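You operate a simulated robot arm through the tools that you are given. There is no shell and no other tool. Be economical: measure what you need, move in short steps, check, and stop when the job is done.

The job below is to be done with a simulated two-armed robot. You get a single attempt, and the scene is never put back.

TASK
Fetch the blue reel from the middle of the reel ledge and set it on the green board on the open end of the infeed rollers. Then take the eyewash bottle from the top of the service bench and put it on the shelf under the service bench. Then put one of the cream wheels from the top of the service bench on the top of the wide green belt. Then push the wheel drawer shut. Then put the route sheet from the top of the service bench on top of the white reel there. Then take the green strap coil and leave it on top of the grey belts box on the top of the service bench. Then open the pot lid. The order counts. Set down upright: eyewash bottle.

It is judged by the outcome, as a careful person would: the job done as asked, and still so three seconds after it is handed in. It fails if anything else is knocked over, pushed out of place, dropped, spilled or broken. A push-on lid holds only when it is set on centred and level and pressed home; a screw cap is set on level and turned clockwise until tight. Flat cloth is picked up by pressing the open fingertips on it (5 to 10 N) and closing them slowly along it; thin cloth reads only 2 to 8 mm in the jaws.

THE ROBOT
Two 7-joint arms with fingered hands on one trunk, on a base that drives. Base frame: it is fixed to the floor where the robot stands at the start and does not move with it; the origin is under the middle of the robot, x ahead of it, y to its left, z up; the surface under the hand at the start is at about z = 800. Units: mm, degrees, N and s.
The left shoulder is at the start at [60, 138, 747], the right one opposite. With the tool pointing down near the work surface each hand reaches from about 100 to 900 mm from the robot's upright axis, wherever it stands, measured 20 degrees to its own side. Places, roughly: blue reel (18x18x10 cm) [600, -100, 800]; cream wheel (4x4x2 cm) [-3800, -3900, 900]; eyewash bottle [-3750, -4250, 1000]; green board [-1500, -2500, 750]; green strap coil (6x7x3 cm) [-5600, -3300, 0]; grey belts box [-5000, -4250, 1000]; pot lid [-4700, -4000, 900]; route sheet [-5250, -4250, 750]; shelf under the service bench [-4400, -4100, 200]; top of the wide green belt [100, -2400, 800]; wheel drawer [-5000, -3900, 900]; white reel (16x16x6 cm) [-4700, -4200, 900]. Payload 4 kg a hand.
The TCP of each hand is the grasp point between the finger pads, 36 mm short of the fingertips. In the tool frame z runs along the fingers and y along their closing line. The gripper opens to 120 mm. The gripper's body begins 42 mm behind the TCP. The gripper is a hand of 5 fingers: y runs from the thumb to the fingers, the wrist lies at [-15, -109, -200] in the tool frame, and closing takes about 1.5 s.
Orientation is told as [roll, pitch, yaw] about the base's x, y, z axes, in that order, counted from this pose: with the fingers straight down and the wrist toward the robot, the tool's x, y and z point along [0, 1, 0], [1, 0, 0] and [0, 0, -1] of the base frame.

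THE INTERFACE
- The arms move only by the tool step_arm. It takes "left_rows", "right_rows" or both (then of equal length, played together; a hand with none holds still); each is a list of rows, each an object of numbers (a shift or turn left out is 0, a gripper value left out holds the last): "wx", "wy", "wz": the turn, a rotation vector about the tool's x, y, z in rad; "dx", "dy", "dz": the shift along the tool's x, y, z in mm; "hand": the finger opening in mm, from 0 to 120. In form: [{"wx": .., "wy": .., "wz": .., "dx": .., "dy": .., "dz": .., "hand": ..}, ...]. A call has 1 to 10 rows; each row shifts and turns the commanded pose from where the row before left it, along the tool's axes as they then stand. Each row takes 0.2 s and may step no farther than 50 mm and 8.6 degrees from the row before; otherwise, or with a gripper value out of range, the whole call is refused. A pose out of reach is approached as far as the arm can. The call stops where the force on the tool passes 40 N (or 10 N more than at its start, if that is more) or the arm is blocked; 0.2 s more then pass. Each finger travels about 153 mm/s and halts on what it meets, pressing with about 21 N; the grip force reading is that of the motor and also rises with nothing between the fingers. The clock runs only during rows and for 0.2 s after the last one: add rows that do not move to give the fingers time. The reply holds the time, the measured pose of the TCP, the force on the tool along the base axes, the opening and the grip force, in the units named above and with some noise, with the torque about the TCP (base axes, N m) and any sound that the robot's microphone picked up.
- Cameras (640 x 400 px; columns grow to the right, rows downward): "scene" is now at [52.8, -12.2, 1382.9]; the picture's right is [-0.15, -0.99, 0.00], its down [-0.64, 0.10, -0.76] and it looks along [0.76, -0.12, -0.64] (base axes); focal length 260 px, centre (320, 200). "left" rides on the left gripper at [-69, -79, -131] in its tool frame; the picture's right is [-0.79, -0.29, 0.55], its down [0.55, -0.73, 0.40] and it looks along [0.29, 0.61, 0.74] (tool axes); focal length 222 px, centre (320, 200). "right" rides on the right gripper at [69, -79, -131] in its tool frame; the picture's right is [-0.78, 0.29, -0.55], its down [-0.55, -0.74, 0.40] and it looks along [-0.29, 0.61, 0.74] (tool axes); focal length 222 px, centre (320, 200). There is no depth. A picture from a camera that has moved, and an enlarged one, comes with that camera's place and axes in the base frame and with its lens.
- capture(camera): a new picture of that camera. It takes no simulated time.
- raise_lower(by): slides the trunk up (or, below 0, down) by that many mm; the arms and the scene camera ride with it, the base frame stays. It gives what a move gives, with no picture.
- drive_base(legs): drives the robot by 1 to 6 legs, each [ahead, left, turn to the left] in mm, mm and degrees, along the robot's own axes; the way and the turn of a leg run together, so that a leg with both is an arc; at most 1500 mm and 180 degrees a leg. The arms and the cameras ride along, it lands a little off, and it stops where it bumps. It gives what a move gives.
- preshape(shape, hand): the hand has 5 fingers and takes this shape, open, in about a second: jaw (thumb against the fingers, like two jaws); tri (thumb and two fingers); tip (a fingertip pinch); poke (one finger out to press); point (the index stretched); flat (the hand flat); cup (the hand cupped); fist (a fist). The gripper value then closes the fingers along that shape, each until it touches; the sizes above hold for jaw. It gives what a move gives, with no picture.
- aim_head(pan, tilt): turns the head with the scene camera to pan (to the left, within 86 degrees either way) and tilt (down, from -29 to 69), counted from straight ahead of the robot. It gives what a move gives.
- enlarge(camera, box): a new picture of the part [left, top, right, bottom] of that camera's present view, enlarged. It takes no simulated time.
- job_done(): hands the job in; it is judged then, once.

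Go step by step. Nothing tells you exact positions but the pictures and the camera data: compare them with the known pose of the tool, close in by small moves and look again before you grip or let go. The budget is 186 turns and 166 pictures, counting those below and the enlarged ones. Unless the task says otherwise, let go and move clear before handing in.

The tools are called as a command line: name --argument value ..., lists and objects as JSON in quotes. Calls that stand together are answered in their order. step_arm: Moves the arms, as the interface text tells. Its arguments: {"type":"object","properties":{"left_rows":{"type":"array"},"right_rows":{"type":"array"}},"required":[]} The other tools are called the same way: raise_lower (by) slides the trunk up or down; preshape (shape, hand) gives the hand a shape; drive_base (legs) drives the base; aim_head (pan, tilt) turns the head that bears the scene camera; capture (camera) takes a picture; enlarge (camera, box) takes an enlarged picture of a part of a camera's view; job_done () hands the job in.

At the start:

```text
clock: 0.0
left_tool_pos: [666.6, 133.8, 1076.7]
left_tcp_rot: [0.1, 0.0, -0.1]
left_force: [0.0, 0.3, 0.5]
left_wrist_torque: [0.01, 0.0, 0.05]
left_opening: 119.8
left_gripper_force: 0.0
left_shape: jaw
right_tool_pos: [512.7, -320.9, 1059.4]
right_tcp_rot: [0.1, -0.1, 0.0]
right_force: [0.7, -0.8, 0.7]
right_wrist_torque: [0.01, 0.0, 0.02]
right_opening: 119.6
right_gripper_force: 0.0
right_shape: jaw
trunk travel left (down, up): [-325.0, 265.0]
robot x, y, heading: [2.1, 3.6, -0.2]
head pan, tilt: [-8.7, 40.1]
```

scene: 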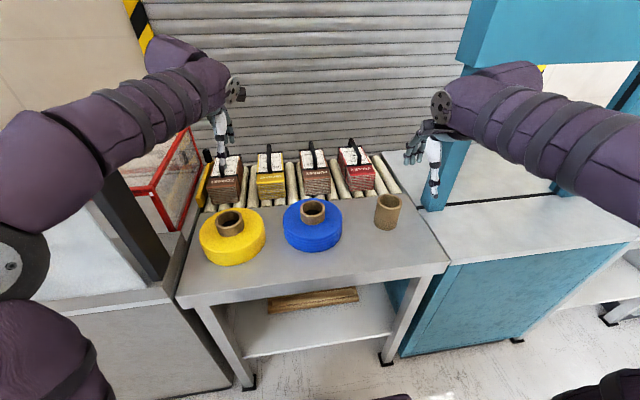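
right: 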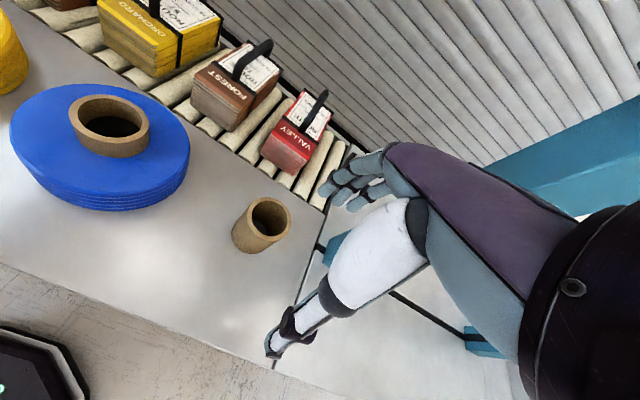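
left: 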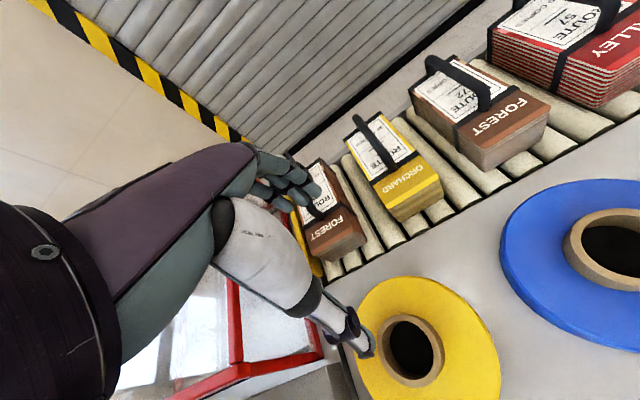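

I see the blue reel with its cardboard core at about [594, -77], with the core top near z 900 by triangulation. I'll bring the right hand above it and look again.

step_arm --right_rows '[{"dx": 41, "dy": 13.5, "dz": 8}, {"dx": 41, "dy": 13.5, "dz": 8}, {"dx": 41, "dy": 13.5, "dz": 8}, {"dx": 41, "dy": 13.5, "dz": 8}, {"dx": 41, "dy": 13.5, "dz": 8}, {"dx": 39, "dy": 13.5, "dz": 8}]'

capture --camera "right"

capture --camera "left"

capture --camera "scene"

```text
clock: 1.4
left_tool_pos: [667.3, 134.0, 1076.0]
left_tcp_rot: [-0.1, 0.0, 0.1]
left_force: [0.6, -1.2, 0.1]
left_wrist_torque: [0.0, -0.01, -0.01]
left_opening: 119.7
left_gripper_force: 0.0
left_shape: jaw
right_tool_pos: [594.1, -77.3, 1011.3]
right_tcp_rot: [0.0, -0.2, -0.1]
right_force: [0.1, 0.4, 0.4]
right_wrist_torque: [0.0, 0.0, 0.01]
right_opening: 119.8
right_gripper_force: 0.0
right_shape: jaw
trunk travel left (down, up): [-325.0, 265.0]
robot x, y, heading: [-1.4, -0.7, -0.1]
head pan, tilt: [-8.7, 40.1]
```

```text
162 pictures are left
camera right: at [514.9, -7.5, 1142.3], right [0.29, -0.79, 0.55], down [-0.74, -0.55, -0.4], along [0.61, -0.29, -0.73], focal length 222 px, centre (320, 200)
```

right: 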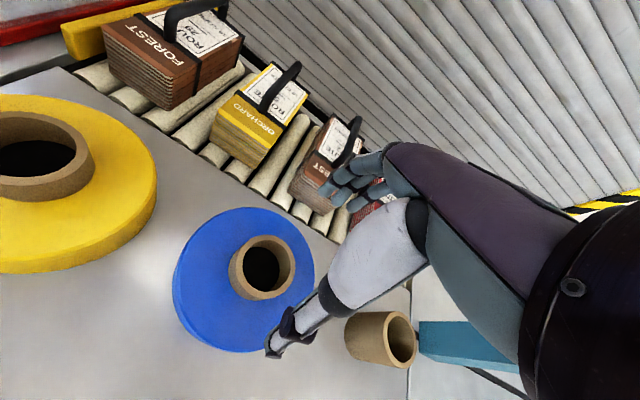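

```text
161 pictures are left
camera left: at [587.8, 64.5, 1207.4], right [-0.29, -0.79, -0.55], down [-0.74, 0.55, -0.4], along [0.61, 0.29, -0.74], focal length 222 px, centre (320, 200)
```

left: 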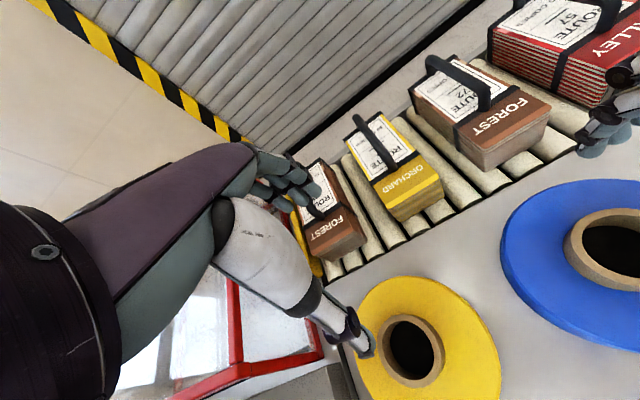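

```text
160 pictures are left
camera scene: at [53.1, -11.8, 1382.9], right [-0.15, -0.99, 0.0], down [-0.64, 0.1, -0.76], along [0.76, -0.12, -0.64], focal length 260 px, centre (320, 200)
```

scene: 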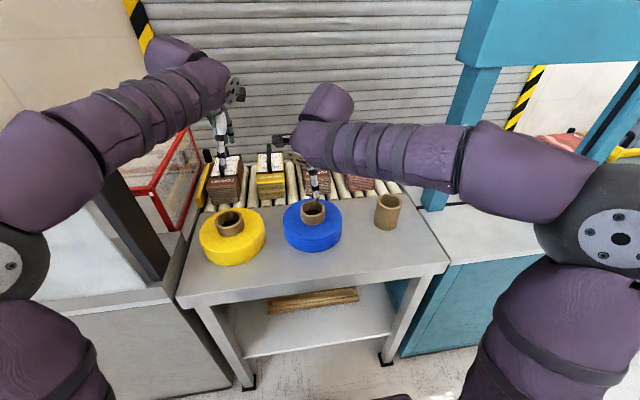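

The core is centred near [596, -70]; I'll shift slightly and lower partway, then look again.

step_arm --right_rows '[{"dx": 7, "dy": 2, "dz": 27}, {"dz": 27}, {"dz": 17}]'

capture --camera "right"

enlarge --camera "scene" --box '[240, 120, 400, 260]'

```text
clock: 2.2
left_tool_pos: [667.9, 134.9, 1076.7]
left_tcp_rot: [0.1, 0.0, 0.0]
left_force: [0.2, 0.0, 0.8]
left_wrist_torque: [0.0, 0.0, -0.07]
left_opening: 119.6
left_gripper_force: 0.0
left_shape: jaw
right_tool_pos: [595.1, -69.2, 938.7]
right_tcp_rot: [0.0, -0.2, -0.2]
right_force: [-0.6, 0.2, -0.8]
right_wrist_torque: [-0.02, 0.01, -0.02]
right_opening: 119.8
right_gripper_force: 0.1
right_shape: jaw
trunk travel left (down, up): [-325.0, 265.0]
robot x, y, heading: [-1.6, 0.5, -0.1]
head pan, tilt: [-8.7, 40.1]
```

```text
159 pictures are left
camera right: at [516.0, 0.3, 1070.8], right [0.29, -0.79, 0.55], down [-0.74, -0.55, -0.4], along [0.61, -0.29, -0.74], focal length 222 px, centre (320, 200)
```

right: 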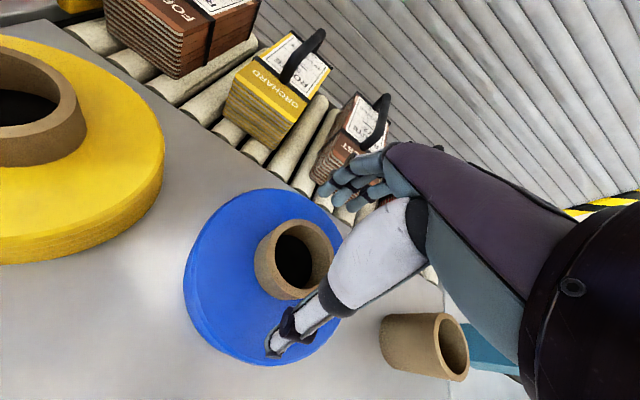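

```text
2.86 times, centred on (320, 190) of scene
camera zoom: at [52.8, -12.2, 1383.0], right [-0.15, -0.99, 0.0], down [-0.64, 0.1, -0.76], along [0.76, -0.12, -0.64], focal length 742 px, centre (320, 229)
```

zoom: 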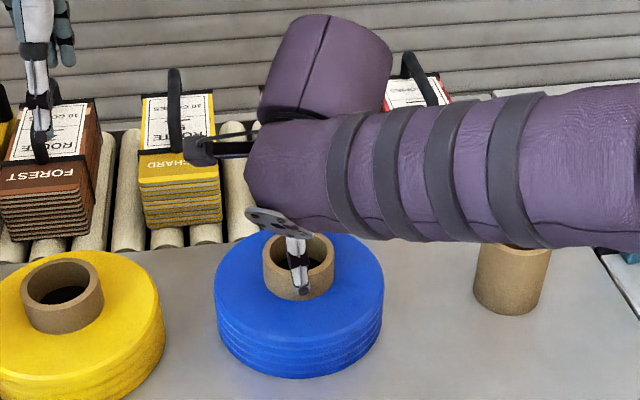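

Hand is centred on the core within a few mm. I'll lower the fingertips beside the core to just above the disc and close.

step_arm --right_rows '[{"dz": 15, "dy": -2}, {"dz": 10}, {"dz": 7}, {}]'

enlarge --camera "right" --box '[160, 160, 400, 400]'

```text
clock: 3.2
left_tool_pos: [667.0, 134.2, 1074.8]
left_tcp_rot: [0.1, -0.1, -0.1]
left_force: [0.7, -0.8, 0.2]
left_wrist_torque: [0.0, -0.05, 0.02]
left_opening: 120.2
left_gripper_force: 0.0
left_shape: jaw
right_tool_pos: [592.9, -72.0, 908.3]
right_tcp_rot: [0.0, -0.1, -0.2]
right_force: [0.4, -0.9, -0.5]
right_wrist_torque: [0.0, -0.03, 0.0]
right_opening: 119.7
right_gripper_force: 0.1
right_shape: jaw
trunk travel left (down, up): [-325.0, 265.0]
robot x, y, heading: [0.4, 2.8, -0.1]
head pan, tilt: [-8.7, 40.1]
```

```text
1.67 times, centred on (280, 280) of right
camera zoom: at [513.9, -1.6, 1038.6], right [0.29, -0.79, 0.55], down [-0.73, -0.55, -0.4], along [0.61, -0.29, -0.74], focal length 370 px, centre (387, 67)
```

zoom: 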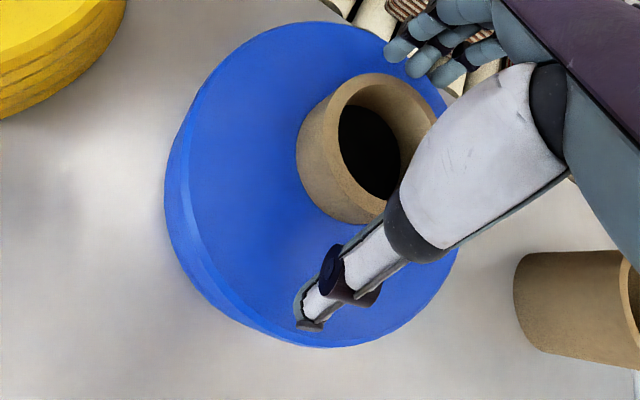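

There is still clearance above the disc, so I'll lower about 12 mm more and close on the core.

step_arm --right_rows '[{"dz": 6}, {"dz": 6}, {"hand": 80}, {"hand": 60}, {"hand": 40}, {"hand": 20}, {"hand": 20}, {"hand": 20}, {"hand": 20}, {"hand": 20}]'

enlarge --camera "right" --box '[160, 160, 400, 400]'

```text
clock: 5.4
left_tool_pos: [667.0, 134.2, 1076.9]
left_tcp_rot: [0.1, 0.0, 0.0]
left_force: [0.3, 0.7, 0.0]
left_wrist_torque: [0.01, 0.0, 0.0]
left_opening: 119.5
left_gripper_force: 0.1
left_shape: jaw
right_tool_pos: [593.9, -70.5, 896.5]
right_tcp_rot: [0.1, -0.1, -0.1]
right_force: [-2.9, 0.9, 0.5]
right_wrist_torque: [0.03, 0.1, 0.04]
right_opening: 62.8
right_gripper_force: 21.0
right_shape: jaw
trunk travel left (down, up): [-325.0, 265.0]
robot x, y, heading: [0.8, -0.6, 0.2]
head pan, tilt: [-8.7, 40.1]
```

```text
1.67 times, centred on (280, 280) of right
camera zoom: at [514.0, -2.5, 1028.1], right [0.29, -0.79, 0.55], down [-0.73, -0.55, -0.4], along [0.61, -0.29, -0.74], focal length 370 px, centre (387, 67)
```

zoom: 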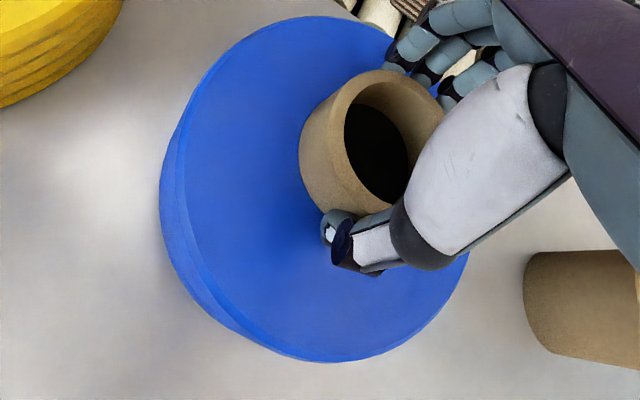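

Gripped the core at 63 mm with 21 N. I'll lift gently and check.

step_arm --right_rows '[{"dz": -10}, {"dz": -20}, {"dz": -30}, {"dz": -30}, {}, {}]'

capture --camera "right"

capture --camera "scene"

```text
clock: 6.8
left_tool_pos: [668.5, 134.6, 1076.4]
left_tcp_rot: [0.0, -0.1, 0.0]
left_force: [-0.1, 0.1, 0.2]
left_wrist_torque: [0.0, 0.02, -0.01]
left_opening: 119.8
left_gripper_force: 0.1
left_shape: jaw
right_tool_pos: [595.6, -71.8, 989.4]
right_tcp_rot: [0.0, 0.0, -0.2]
right_force: [0.4, -1.8, -9.1]
right_wrist_torque: [0.04, 0.03, -0.02]
right_opening: 63.0
right_gripper_force: 20.7
right_shape: jaw
trunk travel left (down, up): [-325.0, 265.0]
robot x, y, heading: [-1.7, 2.6, 0.0]
head pan, tilt: [-8.7, 40.1]
```

```text
155 pictures are left
camera right: at [516.1, -0.9, 1120.1], right [0.29, -0.79, 0.55], down [-0.73, -0.55, -0.4], along [0.61, -0.29, -0.74], focal length 222 px, centre (320, 200)
```

right: 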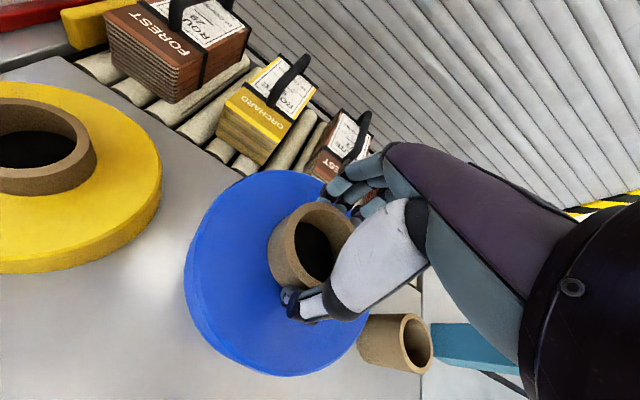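

```text
154 pictures are left
camera scene: at [53.5, -12.2, 1382.9], right [-0.15, -0.99, 0.0], down [-0.64, 0.1, -0.76], along [0.76, -0.12, -0.65], focal length 260 px, centre (320, 200)
```

scene: 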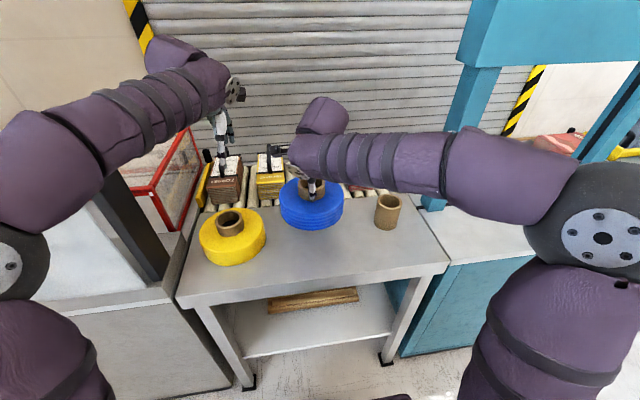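

The reel is lifted and steady (about 0.9 kg). I'll raise it a bit more, tuck the left arm in, and look around before driving.

step_arm --right_rows '[{"dz": -40}, {"dz": -40}, {"dy": -30}, {"dy": -30}]' --left_rows '[{"dy": -45}, {"dy": -45}, {"dy": -45}, {"dy": -45}]'

aim_head --pan -85 --tilt 15

capture --camera "scene"

aim_head --pan 85 --tilt 15

capture --camera "scene"

```text
clock: 7.8
left_tool_pos: [487.2, 133.5, 1078.5]
left_tcp_rot: [0.0, -0.2, -0.1]
left_force: [-0.9, -0.1, 0.4]
left_wrist_torque: [0.03, 0.03, -0.01]
left_opening: 119.5
left_gripper_force: 0.1
left_shape: jaw
right_tool_pos: [532.4, -69.6, 1070.6]
right_tcp_rot: [0.0, -0.1, -0.1]
right_force: [-0.5, -0.6, -8.4]
right_wrist_torque: [0.01, -0.01, 0.0]
right_opening: 63.0
right_gripper_force: 21.3
right_shape: jaw
trunk travel left (down, up): [-325.0, 265.0]
robot x, y, heading: [-0.3, -1.9, -0.1]
head pan, tilt: [-8.7, 40.1]
```

```text
clock: 9.3
left_tool_pos: [489.0, 134.0, 1079.3]
left_tcp_rot: [-0.1, -0.1, 0.1]
left_force: [1.1, -0.2, -0.6]
left_wrist_torque: [0.01, 0.03, 0.03]
left_opening: 119.7
left_gripper_force: 0.1
left_shape: jaw
right_tool_pos: [534.1, -69.7, 1068.5]
right_tcp_rot: [0.0, -0.1, -0.1]
right_force: [0.0, 0.2, -8.6]
right_wrist_torque: [0.02, 0.03, 0.03]
right_opening: 63.3
right_gripper_force: 20.6
right_shape: jaw
trunk travel left (down, up): [-325.0, 265.0]
robot x, y, heading: [0.8, -0.5, 0.1]
head pan, tilt: [-85.0, 15.0]
```

```text
153 pictures are left
camera scene: at [-22.4, -92.4, 1422.7], right [-1.0, -0.09, 0.0], down [-0.02, 0.26, -0.97], along [0.08, -0.96, -0.26], focal length 260 px, centre (320, 200)
```

scene: 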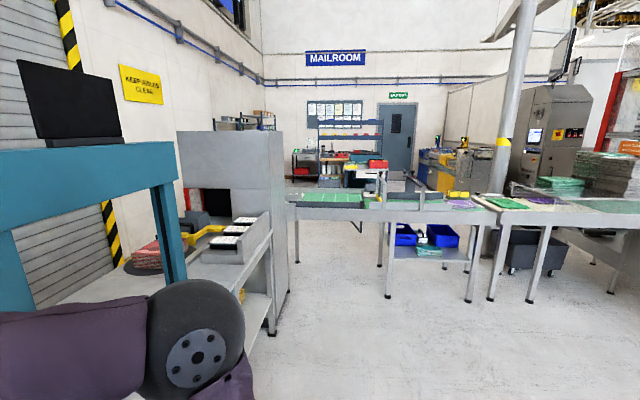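

```text
clock: 11.9
left_tool_pos: [489.9, 134.3, 1078.6]
left_tcp_rot: [0.0, 0.0, 0.1]
left_force: [0.2, 0.2, 0.0]
left_wrist_torque: [0.01, 0.0, 0.0]
left_opening: 119.6
left_gripper_force: 0.1
left_shape: jaw
right_tool_pos: [533.2, -71.2, 1068.6]
right_tcp_rot: [0.0, -0.1, 0.0]
right_force: [-0.2, 0.3, -8.8]
right_wrist_torque: [0.02, 0.04, 0.0]
right_opening: 63.3
right_gripper_force: 20.6
right_shape: jaw
trunk travel left (down, up): [-325.0, 265.0]
robot x, y, heading: [0.3, 0.0, -0.1]
head pan, tilt: [85.0, 15.0]
```

```text
152 pictures are left
camera scene: at [-22.4, 93.7, 1422.7], right [1.0, -0.09, 0.0], down [-0.02, -0.26, -0.97], along [0.08, 0.96, -0.26], focal length 260 px, centre (320, 200)
```

scene: 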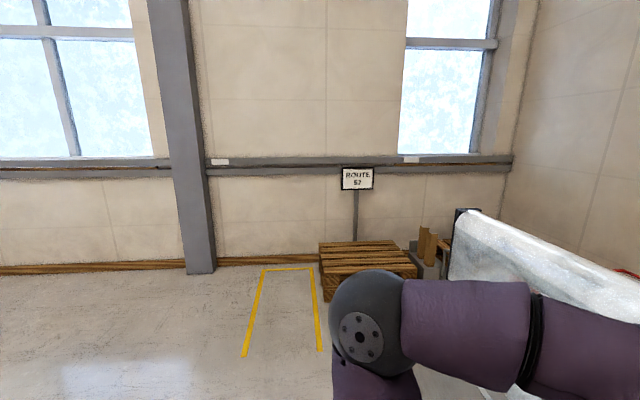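

The board area is across the aisle at about x -1550, y -2500. I'll back off the ledge, turn right and drive there, stopping short for a look.

drive_base --legs '[[-500, 0, 0], [0, 0, -90], [1200, 0, 0], [0, -800, 0]]'

aim_head --pan 0 --tilt 25

capture --camera "scene"

```text
clock: 28.3
left_tool_pos: [-1227.6, -1673.1, 1077.3]
left_tcp_rot: [0.1, 0.1, -92.2]
left_force: [-0.5, 0.8, -0.5]
left_wrist_torque: [0.01, -0.01, -0.01]
left_opening: 119.9
left_gripper_force: 0.1
left_shape: jaw
right_tool_pos: [-1432.4, -1709.7, 1068.3]
right_tcp_rot: [-0.1, -0.1, -92.3]
right_force: [-0.4, -0.2, -8.0]
right_wrist_torque: [0.04, -0.04, -0.02]
right_opening: 62.6
right_gripper_force: 20.6
right_shape: jaw
trunk travel left (down, up): [-325.0, 265.0]
robot x, y, heading: [-1337.8, -1178.8, -92.4]
head pan, tilt: [85.0, 15.0]
```

```text
clock: 29.9
left_tool_pos: [-1225.5, -1674.1, 1078.4]
left_tcp_rot: [0.0, 0.0, -92.2]
left_force: [0.1, -0.6, -0.5]
left_wrist_torque: [0.02, -0.01, -0.02]
left_opening: 119.9
left_gripper_force: 0.2
left_shape: jaw
right_tool_pos: [-1433.3, -1709.6, 1070.2]
right_tcp_rot: [0.1, -0.1, -92.3]
right_force: [0.5, -0.3, -8.6]
right_wrist_torque: [0.02, -0.06, -0.04]
right_opening: 62.8
right_gripper_force: 20.9
right_shape: jaw
trunk travel left (down, up): [-325.0, 265.0]
robot x, y, heading: [-1341.6, -1180.2, -92.2]
head pan, tilt: [0.0, 25.0]
```

```text
151 pictures are left
camera scene: at [-1345.1, -1241.3, 1406.4], right [-1.0, 0.04, 0.0], down [0.02, 0.42, -0.91], along [-0.03, -0.91, -0.42], focal length 260 px, centre (320, 200)
```

scene: 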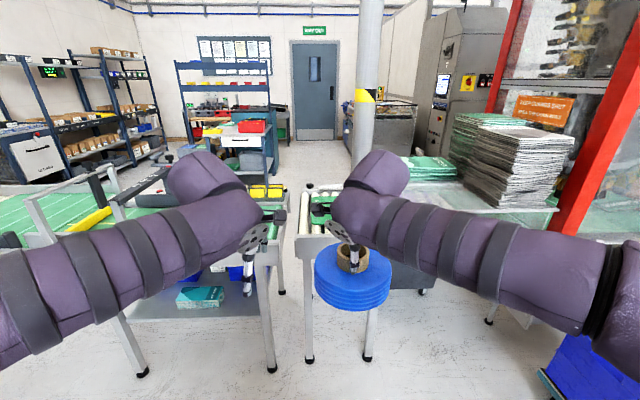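

The reel hides the board area; I'll check with the right camera and a zoom.

capture --camera "right"

enlarge --camera "scene" --box '[260, 140, 460, 265]'

```text
150 pictures are left
camera right: at [-1359.7, -1633.9, 1200.2], right [-0.8, -0.26, 0.55], down [-0.52, 0.76, -0.4], along [-0.31, -0.6, -0.74], focal length 222 px, centre (320, 200)
```

right: 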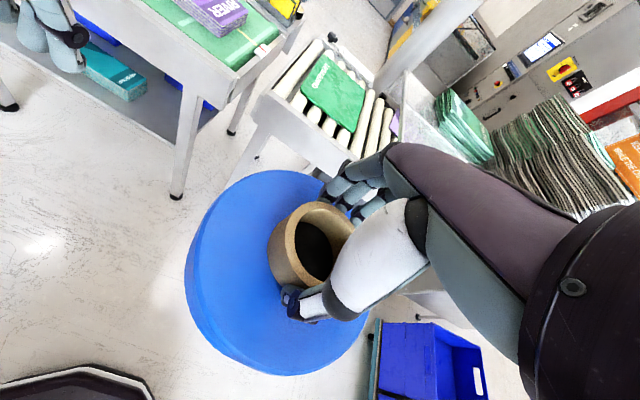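

```text
3.20 times, centred on (360, 202) of scene
camera zoom: at [-1345.1, -1241.3, 1406.4], right [-1.0, 0.04, 0.0], down [0.02, 0.42, -0.91], along [-0.03, -0.91, -0.42], focal length 831 px, centre (192, 192)
```

zoom: 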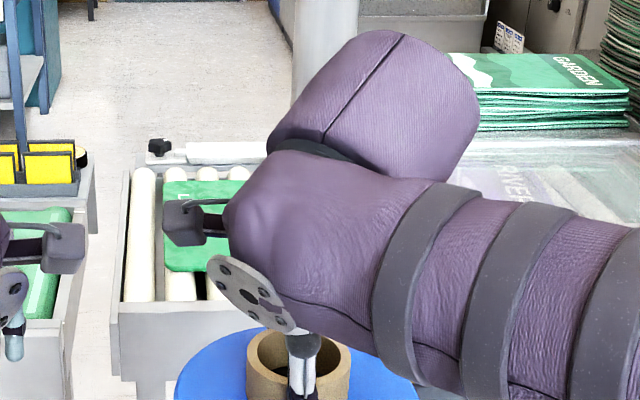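

The green board is about 220x340 mm centred near [-1463, -2510]. I'll drive up close with the reel still held high.

drive_base --legs '[[550, 0, 2.2]]'

capture --camera "scene"

capture --camera "right"

capture --camera "left"

```text
clock: 33.1
left_tool_pos: [-1208.0, -2219.8, 1077.8]
left_tcp_rot: [0.0, 0.0, -89.2]
left_force: [-0.3, 0.2, 0.5]
left_wrist_torque: [0.02, 0.02, 0.02]
left_opening: 119.9
left_gripper_force: 0.1
left_shape: jaw
right_tool_pos: [-1411.5, -2265.7, 1070.0]
right_tcp_rot: [0.0, -0.1, -89.3]
right_force: [0.7, -0.1, -9.6]
right_wrist_torque: [0.04, -0.02, -0.01]
right_opening: 62.7
right_gripper_force: 20.8
right_shape: jaw
trunk travel left (down, up): [-325.0, 265.0]
robot x, y, heading: [-1348.5, -1728.9, -89.2]
head pan, tilt: [0.0, 25.0]
```

```text
148 pictures are left
camera scene: at [-1348.8, -1793.6, 1406.4], right [-1.0, -0.01, 0.0], down [-0.01, 0.42, -0.91], along [0.01, -0.91, -0.42], focal length 260 px, centre (320, 200)
```

scene: 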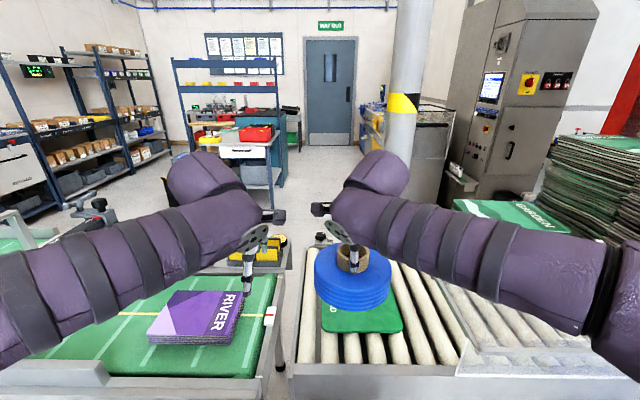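

```text
147 pictures are left
camera right: at [-1342.9, -2186.5, 1200.1], right [-0.78, -0.3, 0.55], down [-0.56, 0.73, -0.4], along [-0.28, -0.62, -0.74], focal length 222 px, centre (320, 200)
```

right: 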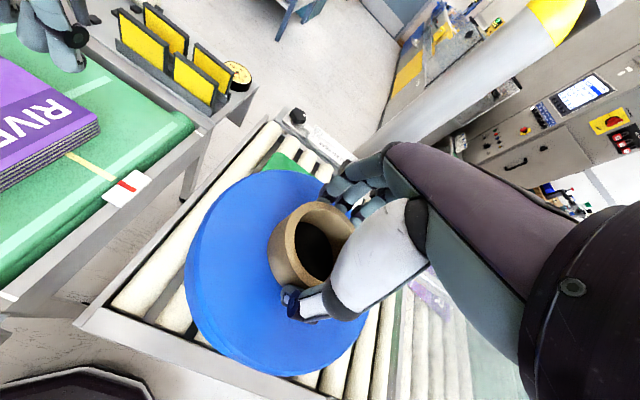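

```text
146 pictures are left
camera left: at [-1278.6, -2141.3, 1209.6], right [-0.79, 0.28, -0.55], down [0.54, 0.74, -0.4], along [0.29, -0.61, -0.74], focal length 222 px, centre (320, 200)
```

left: 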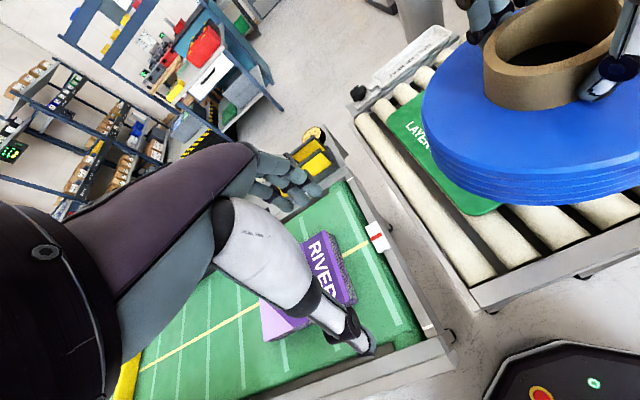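

The board surface comes out near z 800, centred about [-1460, -2420]. I'll move the reel over it and look.

step_arm --right_rows '[{"dx": -12.6, "dy": 38.4, "dz": 15}, {"dx": -12.6, "dy": 38.4, "dz": 15}, {"dx": -12.6, "dy": 38.4, "dz": 15}, {"dx": -12.6, "dy": 38.4, "dz": 15}, {"dz": 20}]'

capture --camera "scene"

capture --camera "left"

capture --camera "right"

```text
clock: 34.3
left_tool_pos: [-1207.6, -2218.3, 1079.0]
left_tcp_rot: [0.0, 0.0, -89.3]
left_force: [-0.9, 0.0, 0.3]
left_wrist_torque: [-0.02, 0.03, 0.02]
left_opening: 119.7
left_gripper_force: 0.0
left_shape: jaw
right_tool_pos: [-1460.6, -2420.4, 993.8]
right_tcp_rot: [0.1, -0.1, -89.3]
right_force: [-0.4, -0.5, -8.3]
right_wrist_torque: [0.02, -0.05, 0.02]
right_opening: 63.0
right_gripper_force: 20.4
right_shape: jaw
trunk travel left (down, up): [-325.0, 265.0]
robot x, y, heading: [-1348.9, -1729.1, -89.3]
head pan, tilt: [0.0, 25.0]
```

```text
145 pictures are left
camera scene: at [-1348.8, -1793.5, 1406.4], right [-1.0, -0.01, 0.0], down [-0.01, 0.42, -0.91], along [0.01, -0.91, -0.42], focal length 260 px, centre (320, 200)
```

scene: 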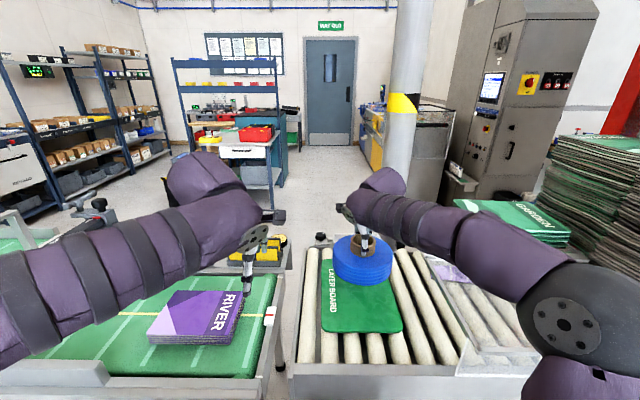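

```text
144 pictures are left
camera left: at [-1278.5, -2141.1, 1209.7], right [-0.79, 0.28, -0.55], down [0.54, 0.74, -0.4], along [0.29, -0.61, -0.74], focal length 222 px, centre (320, 200)
```

left: 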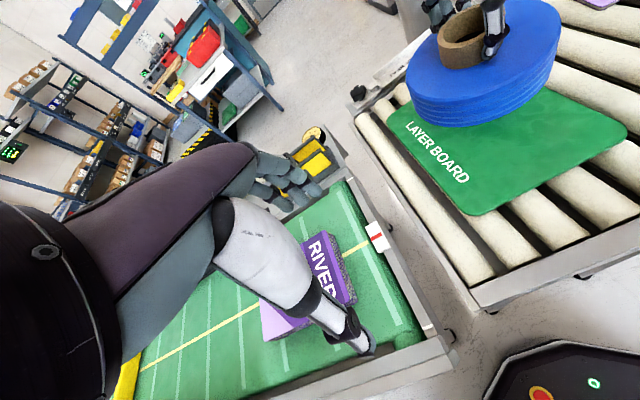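

```text
143 pictures are left
camera right: at [-1391.6, -2341.0, 1124.7], right [-0.78, -0.3, 0.55], down [-0.56, 0.73, -0.4], along [-0.28, -0.62, -0.74], focal length 222 px, centre (320, 200)
```

right: 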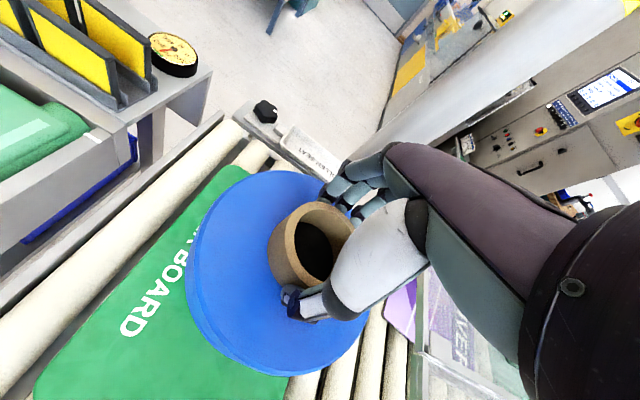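

The reel hangs over the board's middle. Lowering slowly until it takes the weight.

step_arm --right_rows '[{"dz": 25}, {"dz": 25}, {"dz": 20}, {"dz": 8}, {}, {}]'

capture --camera "left"

```text
clock: 35.7
left_tool_pos: [-1207.5, -2219.4, 1078.4]
left_tcp_rot: [0.0, -0.1, -89.1]
left_force: [-0.3, 0.1, 0.1]
left_wrist_torque: [-0.02, 0.01, 0.01]
left_opening: 119.8
left_gripper_force: 0.0
left_shape: jaw
right_tool_pos: [-1458.1, -2421.3, 911.3]
right_tcp_rot: [0.0, -0.1, -89.2]
right_force: [-0.1, -0.4, -6.8]
right_wrist_torque: [-0.02, 0.0, 0.02]
right_opening: 62.9
right_gripper_force: 20.7
right_shape: jaw
trunk travel left (down, up): [-325.0, 265.0]
robot x, y, heading: [-1344.0, -1729.8, -89.1]
head pan, tilt: [0.0, 25.0]
```

```text
142 pictures are left
camera left: at [-1278.6, -2141.0, 1209.7], right [-0.79, 0.28, -0.55], down [0.54, 0.74, -0.4], along [0.29, -0.61, -0.74], focal length 222 px, centre (320, 200)
```

left: 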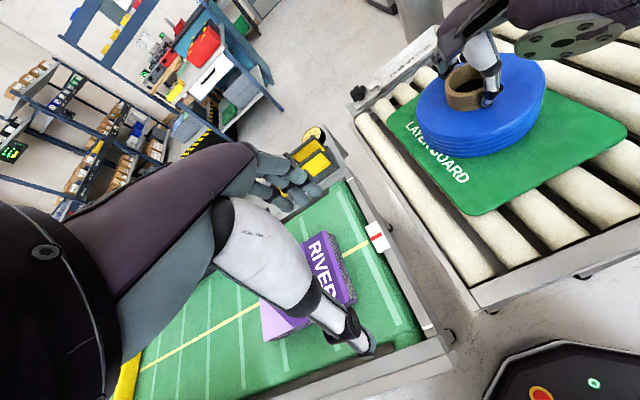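

Nearly down. Lowering in 3 mm steps.

step_arm --right_rows '[{"dz": 3}, {"dz": 3}, {"dz": 3}, {"dz": 3}, {}]'

```text
clock: 36.8
left_tool_pos: [-1206.9, -2216.8, 1079.4]
left_tcp_rot: [0.1, -0.1, -89.1]
left_force: [0.3, 0.9, 0.2]
left_wrist_torque: [0.05, 0.02, -0.03]
left_opening: 120.0
left_gripper_force: 0.1
left_shape: jaw
right_tool_pos: [-1458.2, -2420.9, 910.8]
right_tcp_rot: [0.3, -1.2, -89.2]
right_force: [-1.5, 4.2, 14.8]
right_wrist_torque: [0.28, 0.05, -0.16]
right_opening: 62.7
right_gripper_force: 20.7
right_shape: jaw
trunk travel left (down, up): [-325.0, 265.0]
robot x, y, heading: [-1345.0, -1729.6, -89.3]
head pan, tilt: [0.0, 25.0]
stopped in row 5 (right hand): the force on the tool passed its limit at 41 N (the readings are from after the stop); the commanded pose is now the measured one
```

The reel rests on the board. I'll open and lift straight up.

step_arm --right_rows '[{"dz": -1, "hand": 75}, {"hand": 90}, {"hand": 110}, {"hand": 118}, {}, {"dz": -15}, {"dz": -30}, {"dz": -40}, {"dz": -40}]'

capture --camera "scene"

capture --camera "left"

```text
clock: 38.8
left_tool_pos: [-1207.1, -2218.0, 1079.0]
left_tcp_rot: [0.0, -0.1, -89.2]
left_force: [0.2, 0.4, -1.5]
left_wrist_torque: [0.02, -0.02, 0.03]
left_opening: 119.7
left_gripper_force: 0.1
left_shape: jaw
right_tool_pos: [-1458.4, -2421.2, 1032.9]
right_tcp_rot: [0.2, -0.7, -89.2]
right_force: [0.3, 0.4, -0.3]
right_wrist_torque: [0.02, -0.01, 0.01]
right_opening: 117.5
right_gripper_force: 0.0
right_shape: jaw
trunk travel left (down, up): [-325.0, 265.0]
robot x, y, heading: [-1349.4, -1734.1, -89.4]
head pan, tilt: [0.0, 25.0]
```

```text
141 pictures are left
camera scene: at [-1348.6, -1792.6, 1406.4], right [-1.0, -0.01, 0.0], down [-0.01, 0.42, -0.91], along [0.01, -0.91, -0.42], focal length 260 px, centre (320, 200)
```

scene: 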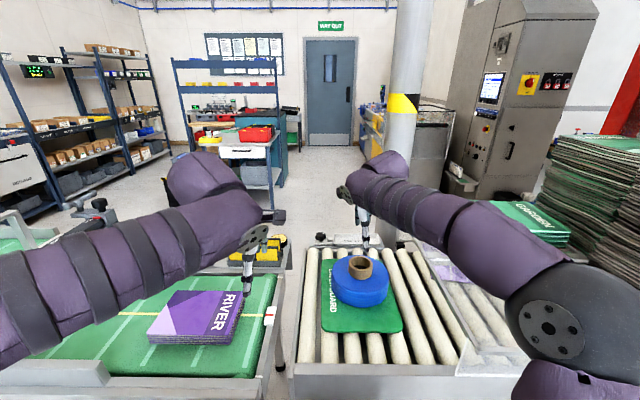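

```text
140 pictures are left
camera left: at [-1278.4, -2140.4, 1209.9], right [-0.79, 0.28, -0.55], down [0.54, 0.74, -0.4], along [0.29, -0.61, -0.74], focal length 222 px, centre (320, 200)
```

left: 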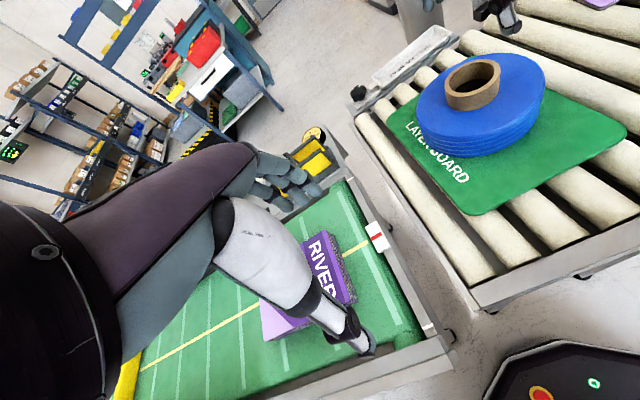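

The reel is on the green board. Now I'll retract, back off and look toward the service bench.

step_arm --right_rows '[{"dy": -45}, {"dy": -45}, {"dy": -45}, {"dy": -45}, {"dy": -30}]'

drive_base --legs '[[-600, 0, -0.8]]'

aim_head --pan -70 --tilt 12

capture --camera "scene"

aim_head --pan -25 --tilt 12

capture --camera "scene"

```text
clock: 40.0
left_tool_pos: [-1207.2, -2218.9, 1078.9]
left_tcp_rot: [0.0, 0.0, -89.1]
left_force: [-0.7, 0.5, 0.3]
left_wrist_torque: [-0.01, -0.01, 0.0]
left_opening: 119.8
left_gripper_force: 0.0
left_shape: jaw
right_tool_pos: [-1464.3, -2207.9, 1027.8]
right_tcp_rot: [0.2, -0.9, -89.3]
right_force: [0.8, 0.4, 0.4]
right_wrist_torque: [0.01, 0.03, 0.0]
right_opening: 117.7
right_gripper_force: 0.1
right_shape: jaw
trunk travel left (down, up): [-325.0, 265.0]
robot x, y, heading: [-1348.5, -1733.9, -88.9]
head pan, tilt: [0.0, 25.0]
```

```text
clock: 43.4
left_tool_pos: [-1214.9, -1616.6, 1079.1]
left_tcp_rot: [0.0, 0.0, -89.0]
left_force: [0.0, 0.4, 0.0]
left_wrist_torque: [-0.02, -0.02, -0.01]
left_opening: 119.9
left_gripper_force: 0.1
left_shape: jaw
right_tool_pos: [-1470.7, -1608.7, 1026.4]
right_tcp_rot: [0.2, -0.9, -89.0]
right_force: [0.2, 0.0, 0.1]
right_wrist_torque: [0.0, 0.01, -0.03]
right_opening: 117.6
right_gripper_force: 0.0
right_shape: jaw
trunk travel left (down, up): [-325.0, 265.0]
robot x, y, heading: [-1356.5, -1126.8, -89.1]
head pan, tilt: [0.0, 25.0]
```

```text
clock: 44.8
left_tool_pos: [-1214.4, -1615.9, 1077.9]
left_tcp_rot: [0.0, 0.0, -88.9]
left_force: [0.6, -0.8, 0.2]
left_wrist_torque: [0.02, 0.03, -0.01]
left_opening: 120.1
left_gripper_force: 0.1
left_shape: jaw
right_tool_pos: [-1471.5, -1608.5, 1027.6]
right_tcp_rot: [0.2, -0.9, -89.0]
right_force: [0.0, -1.1, 1.1]
right_wrist_torque: [0.02, 0.02, -0.01]
right_opening: 117.8
right_gripper_force: 0.0
right_shape: jaw
trunk travel left (down, up): [-325.0, 265.0]
robot x, y, heading: [-1357.4, -1126.2, -89.0]
head pan, tilt: [-70.0, 12.0]
```

```text
139 pictures are left
camera scene: at [-1446.4, -1132.1, 1427.6], right [-0.36, 0.93, 0.0], down [0.19, 0.07, -0.98], along [-0.91, -0.35, -0.21], focal length 260 px, centre (320, 200)
```

scene: 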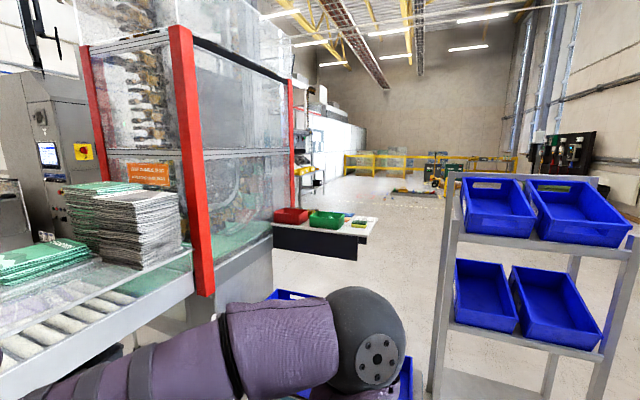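

```text
clock: 46.0
left_tool_pos: [-1214.7, -1615.4, 1078.4]
left_tcp_rot: [0.1, 0.0, -89.0]
left_force: [-0.1, -0.3, -1.1]
left_wrist_torque: [0.01, -0.02, -0.04]
left_opening: 120.0
left_gripper_force: 0.1
left_shape: jaw
right_tool_pos: [-1471.1, -1607.0, 1027.3]
right_tcp_rot: [0.2, -0.9, -89.1]
right_force: [0.6, 0.3, 0.3]
right_wrist_torque: [0.01, 0.01, -0.01]
right_opening: 117.8
right_gripper_force: 0.0
right_shape: jaw
trunk travel left (down, up): [-325.0, 265.0]
robot x, y, heading: [-1355.2, -1128.5, -88.8]
head pan, tilt: [-25.0, 12.0]
```

```text
138 pictures are left
camera scene: at [-1397.4, -1183.8, 1427.6], right [-0.91, 0.41, 0.0], down [0.08, 0.19, -0.98], along [-0.4, -0.89, -0.21], focal length 260 px, centre (320, 200)
```

scene: 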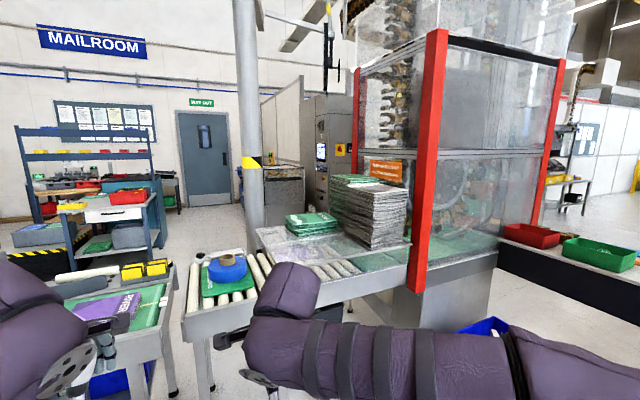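

A trolley of totes sits at about x -2900..-3500, y -950..-100, and a side table narrows the direct gap. I'll face -x, go around on the open +y side, and look.

drive_base --legs '[[0, 0, -91], [0, -1000, 0], [0, -850, 0]]'

aim_head --pan 10 --tilt 12

capture --camera "scene"

```text
clock: 53.8
left_tool_pos: [-1819.7, -475.3, 1078.6]
left_tcp_rot: [0.0, 0.0, 177.5]
left_force: [-0.4, -0.3, 0.0]
left_wrist_torque: [0.05, 0.03, 0.01]
left_opening: 119.8
left_gripper_force: 0.0
left_shape: jaw
right_tool_pos: [-1796.7, -219.7, 1027.5]
right_tcp_rot: [0.2, -0.8, 177.4]
right_force: [1.1, -1.1, 0.6]
right_wrist_torque: [0.06, -0.01, 0.0]
right_opening: 117.9
right_gripper_force: 0.1
right_shape: jaw
trunk travel left (down, up): [-325.0, 265.0]
robot x, y, heading: [-1324.3, -362.1, 177.5]
head pan, tilt: [-25.0, 12.0]
stopped in leg 2: the robot was blocked; the commanded pose is now the measured one
```

```text
clock: 54.8
left_tool_pos: [-1820.7, -473.7, 1079.1]
left_tcp_rot: [0.0, 0.0, 177.4]
left_force: [0.5, 0.0, 0.2]
left_wrist_torque: [0.0, 0.0, -0.01]
left_opening: 120.0
left_gripper_force: 0.0
left_shape: jaw
right_tool_pos: [-1796.7, -217.4, 1027.6]
right_tcp_rot: [0.1, -0.8, 177.4]
right_force: [0.0, 0.2, -0.1]
right_wrist_torque: [-0.02, 0.02, -0.02]
right_opening: 117.7
right_gripper_force: 0.1
right_shape: jaw
trunk travel left (down, up): [-325.0, 265.0]
robot x, y, heading: [-1326.0, -359.9, 177.6]
head pan, tilt: [10.0, 12.0]
```

```text
137 pictures are left
camera scene: at [-1389.2, -373.4, 1427.6], right [-0.13, 0.99, 0.0], down [0.21, 0.03, -0.98], along [-0.97, -0.13, -0.21], focal length 260 px, centre (320, 200)
```

scene: 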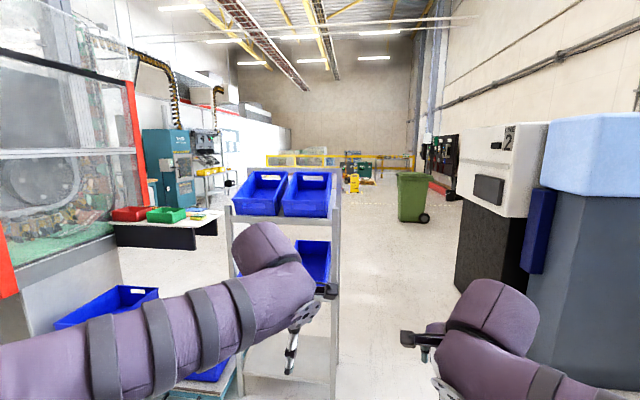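

I was blocked on my right at y ≈ -362. Let me look at what is there.

aim_head --pan -80 --tilt 35

capture --camera "scene"

capture --camera "right"

```text
clock: 56.4
left_tool_pos: [-1819.2, -474.0, 1079.3]
left_tcp_rot: [0.0, 0.0, 177.4]
left_force: [0.2, 0.1, 0.3]
left_wrist_torque: [-0.02, 0.02, 0.0]
left_opening: 119.8
left_gripper_force: 0.0
left_shape: jaw
right_tool_pos: [-1796.8, -217.9, 1027.5]
right_tcp_rot: [0.0, -0.8, 177.4]
right_force: [0.3, 1.4, -0.7]
right_wrist_torque: [0.02, 0.02, -0.01]
right_opening: 117.7
right_gripper_force: 0.1
right_shape: jaw
trunk travel left (down, up): [-325.0, 265.0]
robot x, y, heading: [-1322.9, -360.5, 177.4]
head pan, tilt: [-80.0, 35.0]
```

```text
136 pictures are left
camera scene: at [-1308.3, -273.9, 1390.7], right [0.99, 0.13, 0.0], down [0.08, -0.57, -0.82], along [-0.11, 0.81, -0.57], focal length 260 px, centre (320, 200)
```

scene: 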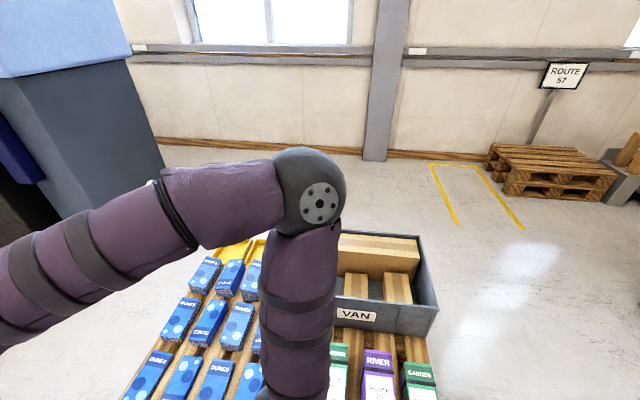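

```text
135 pictures are left
camera right: at [-1718.2, -290.4, 1157.6], right [-0.25, 0.8, 0.55], down [0.75, 0.51, -0.41], along [-0.61, 0.31, -0.73], focal length 222 px, centre (320, 200)
```

right: 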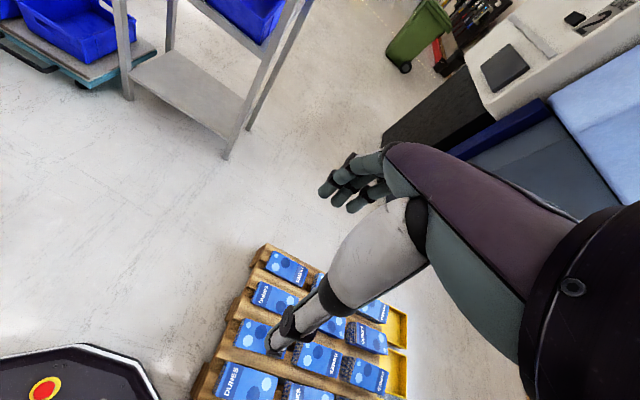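

A pallet stands at my right (x -2140..-880, y -60..870) and a totes trolley ahead at x -2560..-2860, y -990..-459; the gap between them is too tight. I'll tuck the hands in, and go round the +x side of the pallet to come in behind it.

step_arm --left_rows '[{"dy": -40}, {"dy": -40}]' --right_rows '[{"dy": -35, "dz": -25}, {"dy": -35, "dz": -25}]'

drive_base --legs '[[0, 110, 0], [0, 0, -177.5], [890, 0, 0]]'

aim_head --pan 80 --tilt 25

capture --camera "scene"

```text
clock: 57.0
left_tool_pos: [-1739.3, -479.5, 1078.6]
left_tcp_rot: [0.1, -0.2, 177.4]
left_force: [0.0, -0.3, 0.4]
left_wrist_torque: [0.0, 0.02, 0.01]
left_opening: 120.0
left_gripper_force: 0.1
left_shape: jaw
right_tool_pos: [-1726.1, -219.2, 1079.4]
right_tcp_rot: [0.2, -0.9, 177.4]
right_force: [0.6, 0.6, 0.8]
right_wrist_torque: [-0.04, -0.01, -0.02]
right_opening: 117.8
right_gripper_force: 0.0
right_shape: jaw
trunk travel left (down, up): [-325.0, 265.0]
robot x, y, heading: [-1324.4, -360.9, 177.2]
head pan, tilt: [-80.0, 35.0]
```

```text
clock: 69.7
left_tool_pos: [-48.2, -314.0, 1078.0]
left_tcp_rot: [0.0, 0.1, 0.9]
left_force: [0.6, -0.1, -1.0]
left_wrist_torque: [0.0, 0.0, -0.03]
left_opening: 119.7
left_gripper_force: 0.1
left_shape: jaw
right_tool_pos: [-46.8, -575.0, 1078.3]
right_tcp_rot: [0.2, -0.8, 0.7]
right_force: [0.8, -0.1, 0.8]
right_wrist_torque: [-0.01, 0.01, 0.03]
right_opening: 117.7
right_gripper_force: 0.0
right_shape: jaw
trunk travel left (down, up): [-325.0, 265.0]
robot x, y, heading: [-457.2, -453.5, 0.5]
head pan, tilt: [-80.0, 35.0]
```

```text
clock: 72.1
left_tool_pos: [-49.5, -313.7, 1078.2]
left_tcp_rot: [0.0, 0.0, 0.8]
left_force: [0.5, -0.3, 0.0]
left_wrist_torque: [-0.03, 0.04, 0.03]
left_opening: 119.7
left_gripper_force: 0.0
left_shape: jaw
right_tool_pos: [-48.0, -574.5, 1079.7]
right_tcp_rot: [0.1, -0.8, 0.7]
right_force: [0.3, -0.8, 0.1]
right_wrist_torque: [-0.02, 0.0, -0.01]
right_opening: 117.7
right_gripper_force: 0.1
right_shape: jaw
trunk travel left (down, up): [-325.0, 265.0]
robot x, y, heading: [-455.4, -455.1, 1.1]
head pan, tilt: [80.0, 25.0]
```

```text
134 pictures are left
camera scene: at [-473.0, -365.5, 1406.5], right [0.99, -0.16, 0.0], down [-0.07, -0.42, -0.91], along [0.14, 0.89, -0.42], focal length 260 px, centre (320, 200)
```

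scene: 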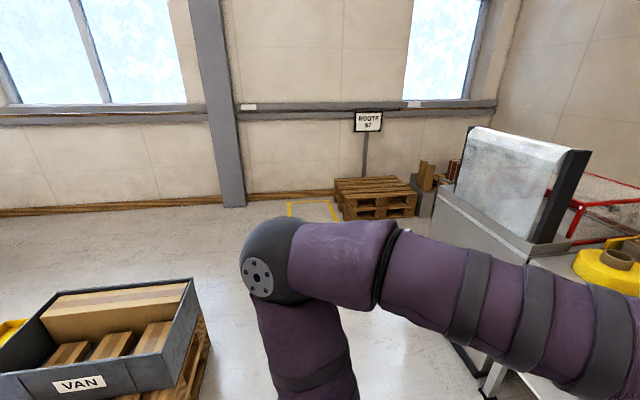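

The way left (+y) is clear. I'll strafe to y ≈ 1370, back up partway, and look.

drive_base --legs '[[0, 1000, -0.8], [0, 820, 0], [-1150, 0, 0]]'

aim_head --pan 86 --tilt 20

capture --camera "scene"

aim_head --pan -86 --tilt 25

capture --camera "scene"

```text
clock: 87.1
left_tool_pos: [-1229.3, 1541.3, 1077.5]
left_tcp_rot: [-0.1, -0.1, -1.3]
left_force: [0.0, -0.4, 0.2]
left_wrist_torque: [-0.02, 0.03, 0.02]
left_opening: 119.7
left_gripper_force: 0.1
left_shape: jaw
right_tool_pos: [-1237.1, 1281.7, 1078.2]
right_tcp_rot: [0.2, -0.9, -1.4]
right_force: [0.1, 0.1, 0.7]
right_wrist_torque: [0.02, 0.0, -0.02]
right_opening: 117.9
right_gripper_force: 0.0
right_shape: jaw
trunk travel left (down, up): [-325.0, 265.0]
robot x, y, heading: [-1637.5, 1417.2, -1.2]
head pan, tilt: [80.0, 25.0]
```

```text
clock: 87.8
left_tool_pos: [-1230.4, 1541.5, 1078.4]
left_tcp_rot: [-0.1, 0.0, -1.4]
left_force: [0.7, -0.1, 1.0]
left_wrist_torque: [0.0, -0.05, 0.03]
left_opening: 119.5
left_gripper_force: 0.1
left_shape: jaw
right_tool_pos: [-1237.0, 1281.7, 1079.5]
right_tcp_rot: [0.2, -0.8, -1.5]
right_force: [-0.5, -0.1, -0.3]
right_wrist_torque: [0.01, -0.01, 0.01]
right_opening: 117.7
right_gripper_force: 0.1
right_shape: jaw
trunk travel left (down, up): [-325.0, 265.0]
robot x, y, heading: [-1644.1, 1414.7, -1.1]
head pan, tilt: [85.9, 20.0]
```

```text
133 pictures are left
camera scene: at [-1664.4, 1507.5, 1414.5], right [1.0, -0.09, 0.0], down [-0.03, -0.34, -0.94], along [0.09, 0.94, -0.34], focal length 260 px, centre (320, 200)
```

scene: 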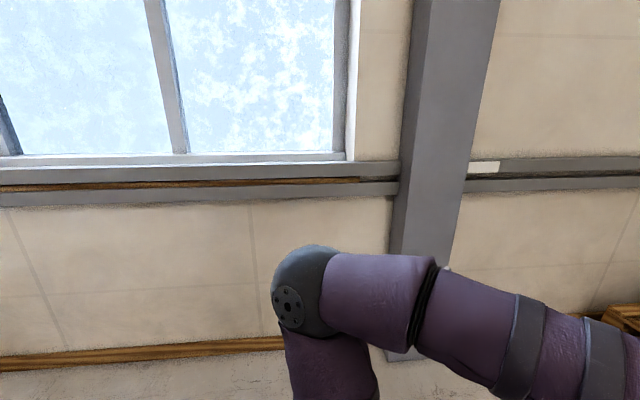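

```text
clock: 90.4
left_tool_pos: [-1228.7, 1541.9, 1077.9]
left_tcp_rot: [0.0, 0.0, -1.3]
left_force: [0.7, 0.2, -0.1]
left_wrist_torque: [-0.01, -0.02, -0.02]
left_opening: 119.9
left_gripper_force: 0.0
left_shape: jaw
right_tool_pos: [-1237.4, 1281.2, 1079.8]
right_tcp_rot: [0.2, -0.8, -1.4]
right_force: [-0.7, 0.1, 0.6]
right_wrist_torque: [0.01, -0.03, -0.01]
right_opening: 117.7
right_gripper_force: 0.2
right_shape: jaw
trunk travel left (down, up): [-325.0, 265.0]
robot x, y, heading: [-1644.3, 1412.1, -1.1]
head pan, tilt: [-85.9, 25.0]
```

```text
132 pictures are left
camera scene: at [-1668.4, 1322.8, 1406.5], right [-1.0, -0.05, 0.0], down [-0.02, 0.42, -0.91], along [0.04, -0.91, -0.42], focal length 260 px, centre (320, 200)
```

scene: 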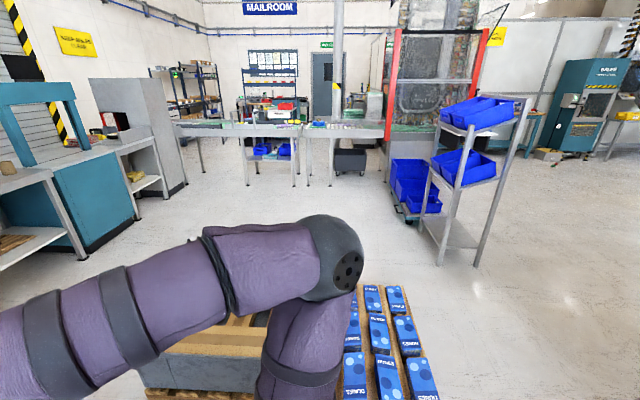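

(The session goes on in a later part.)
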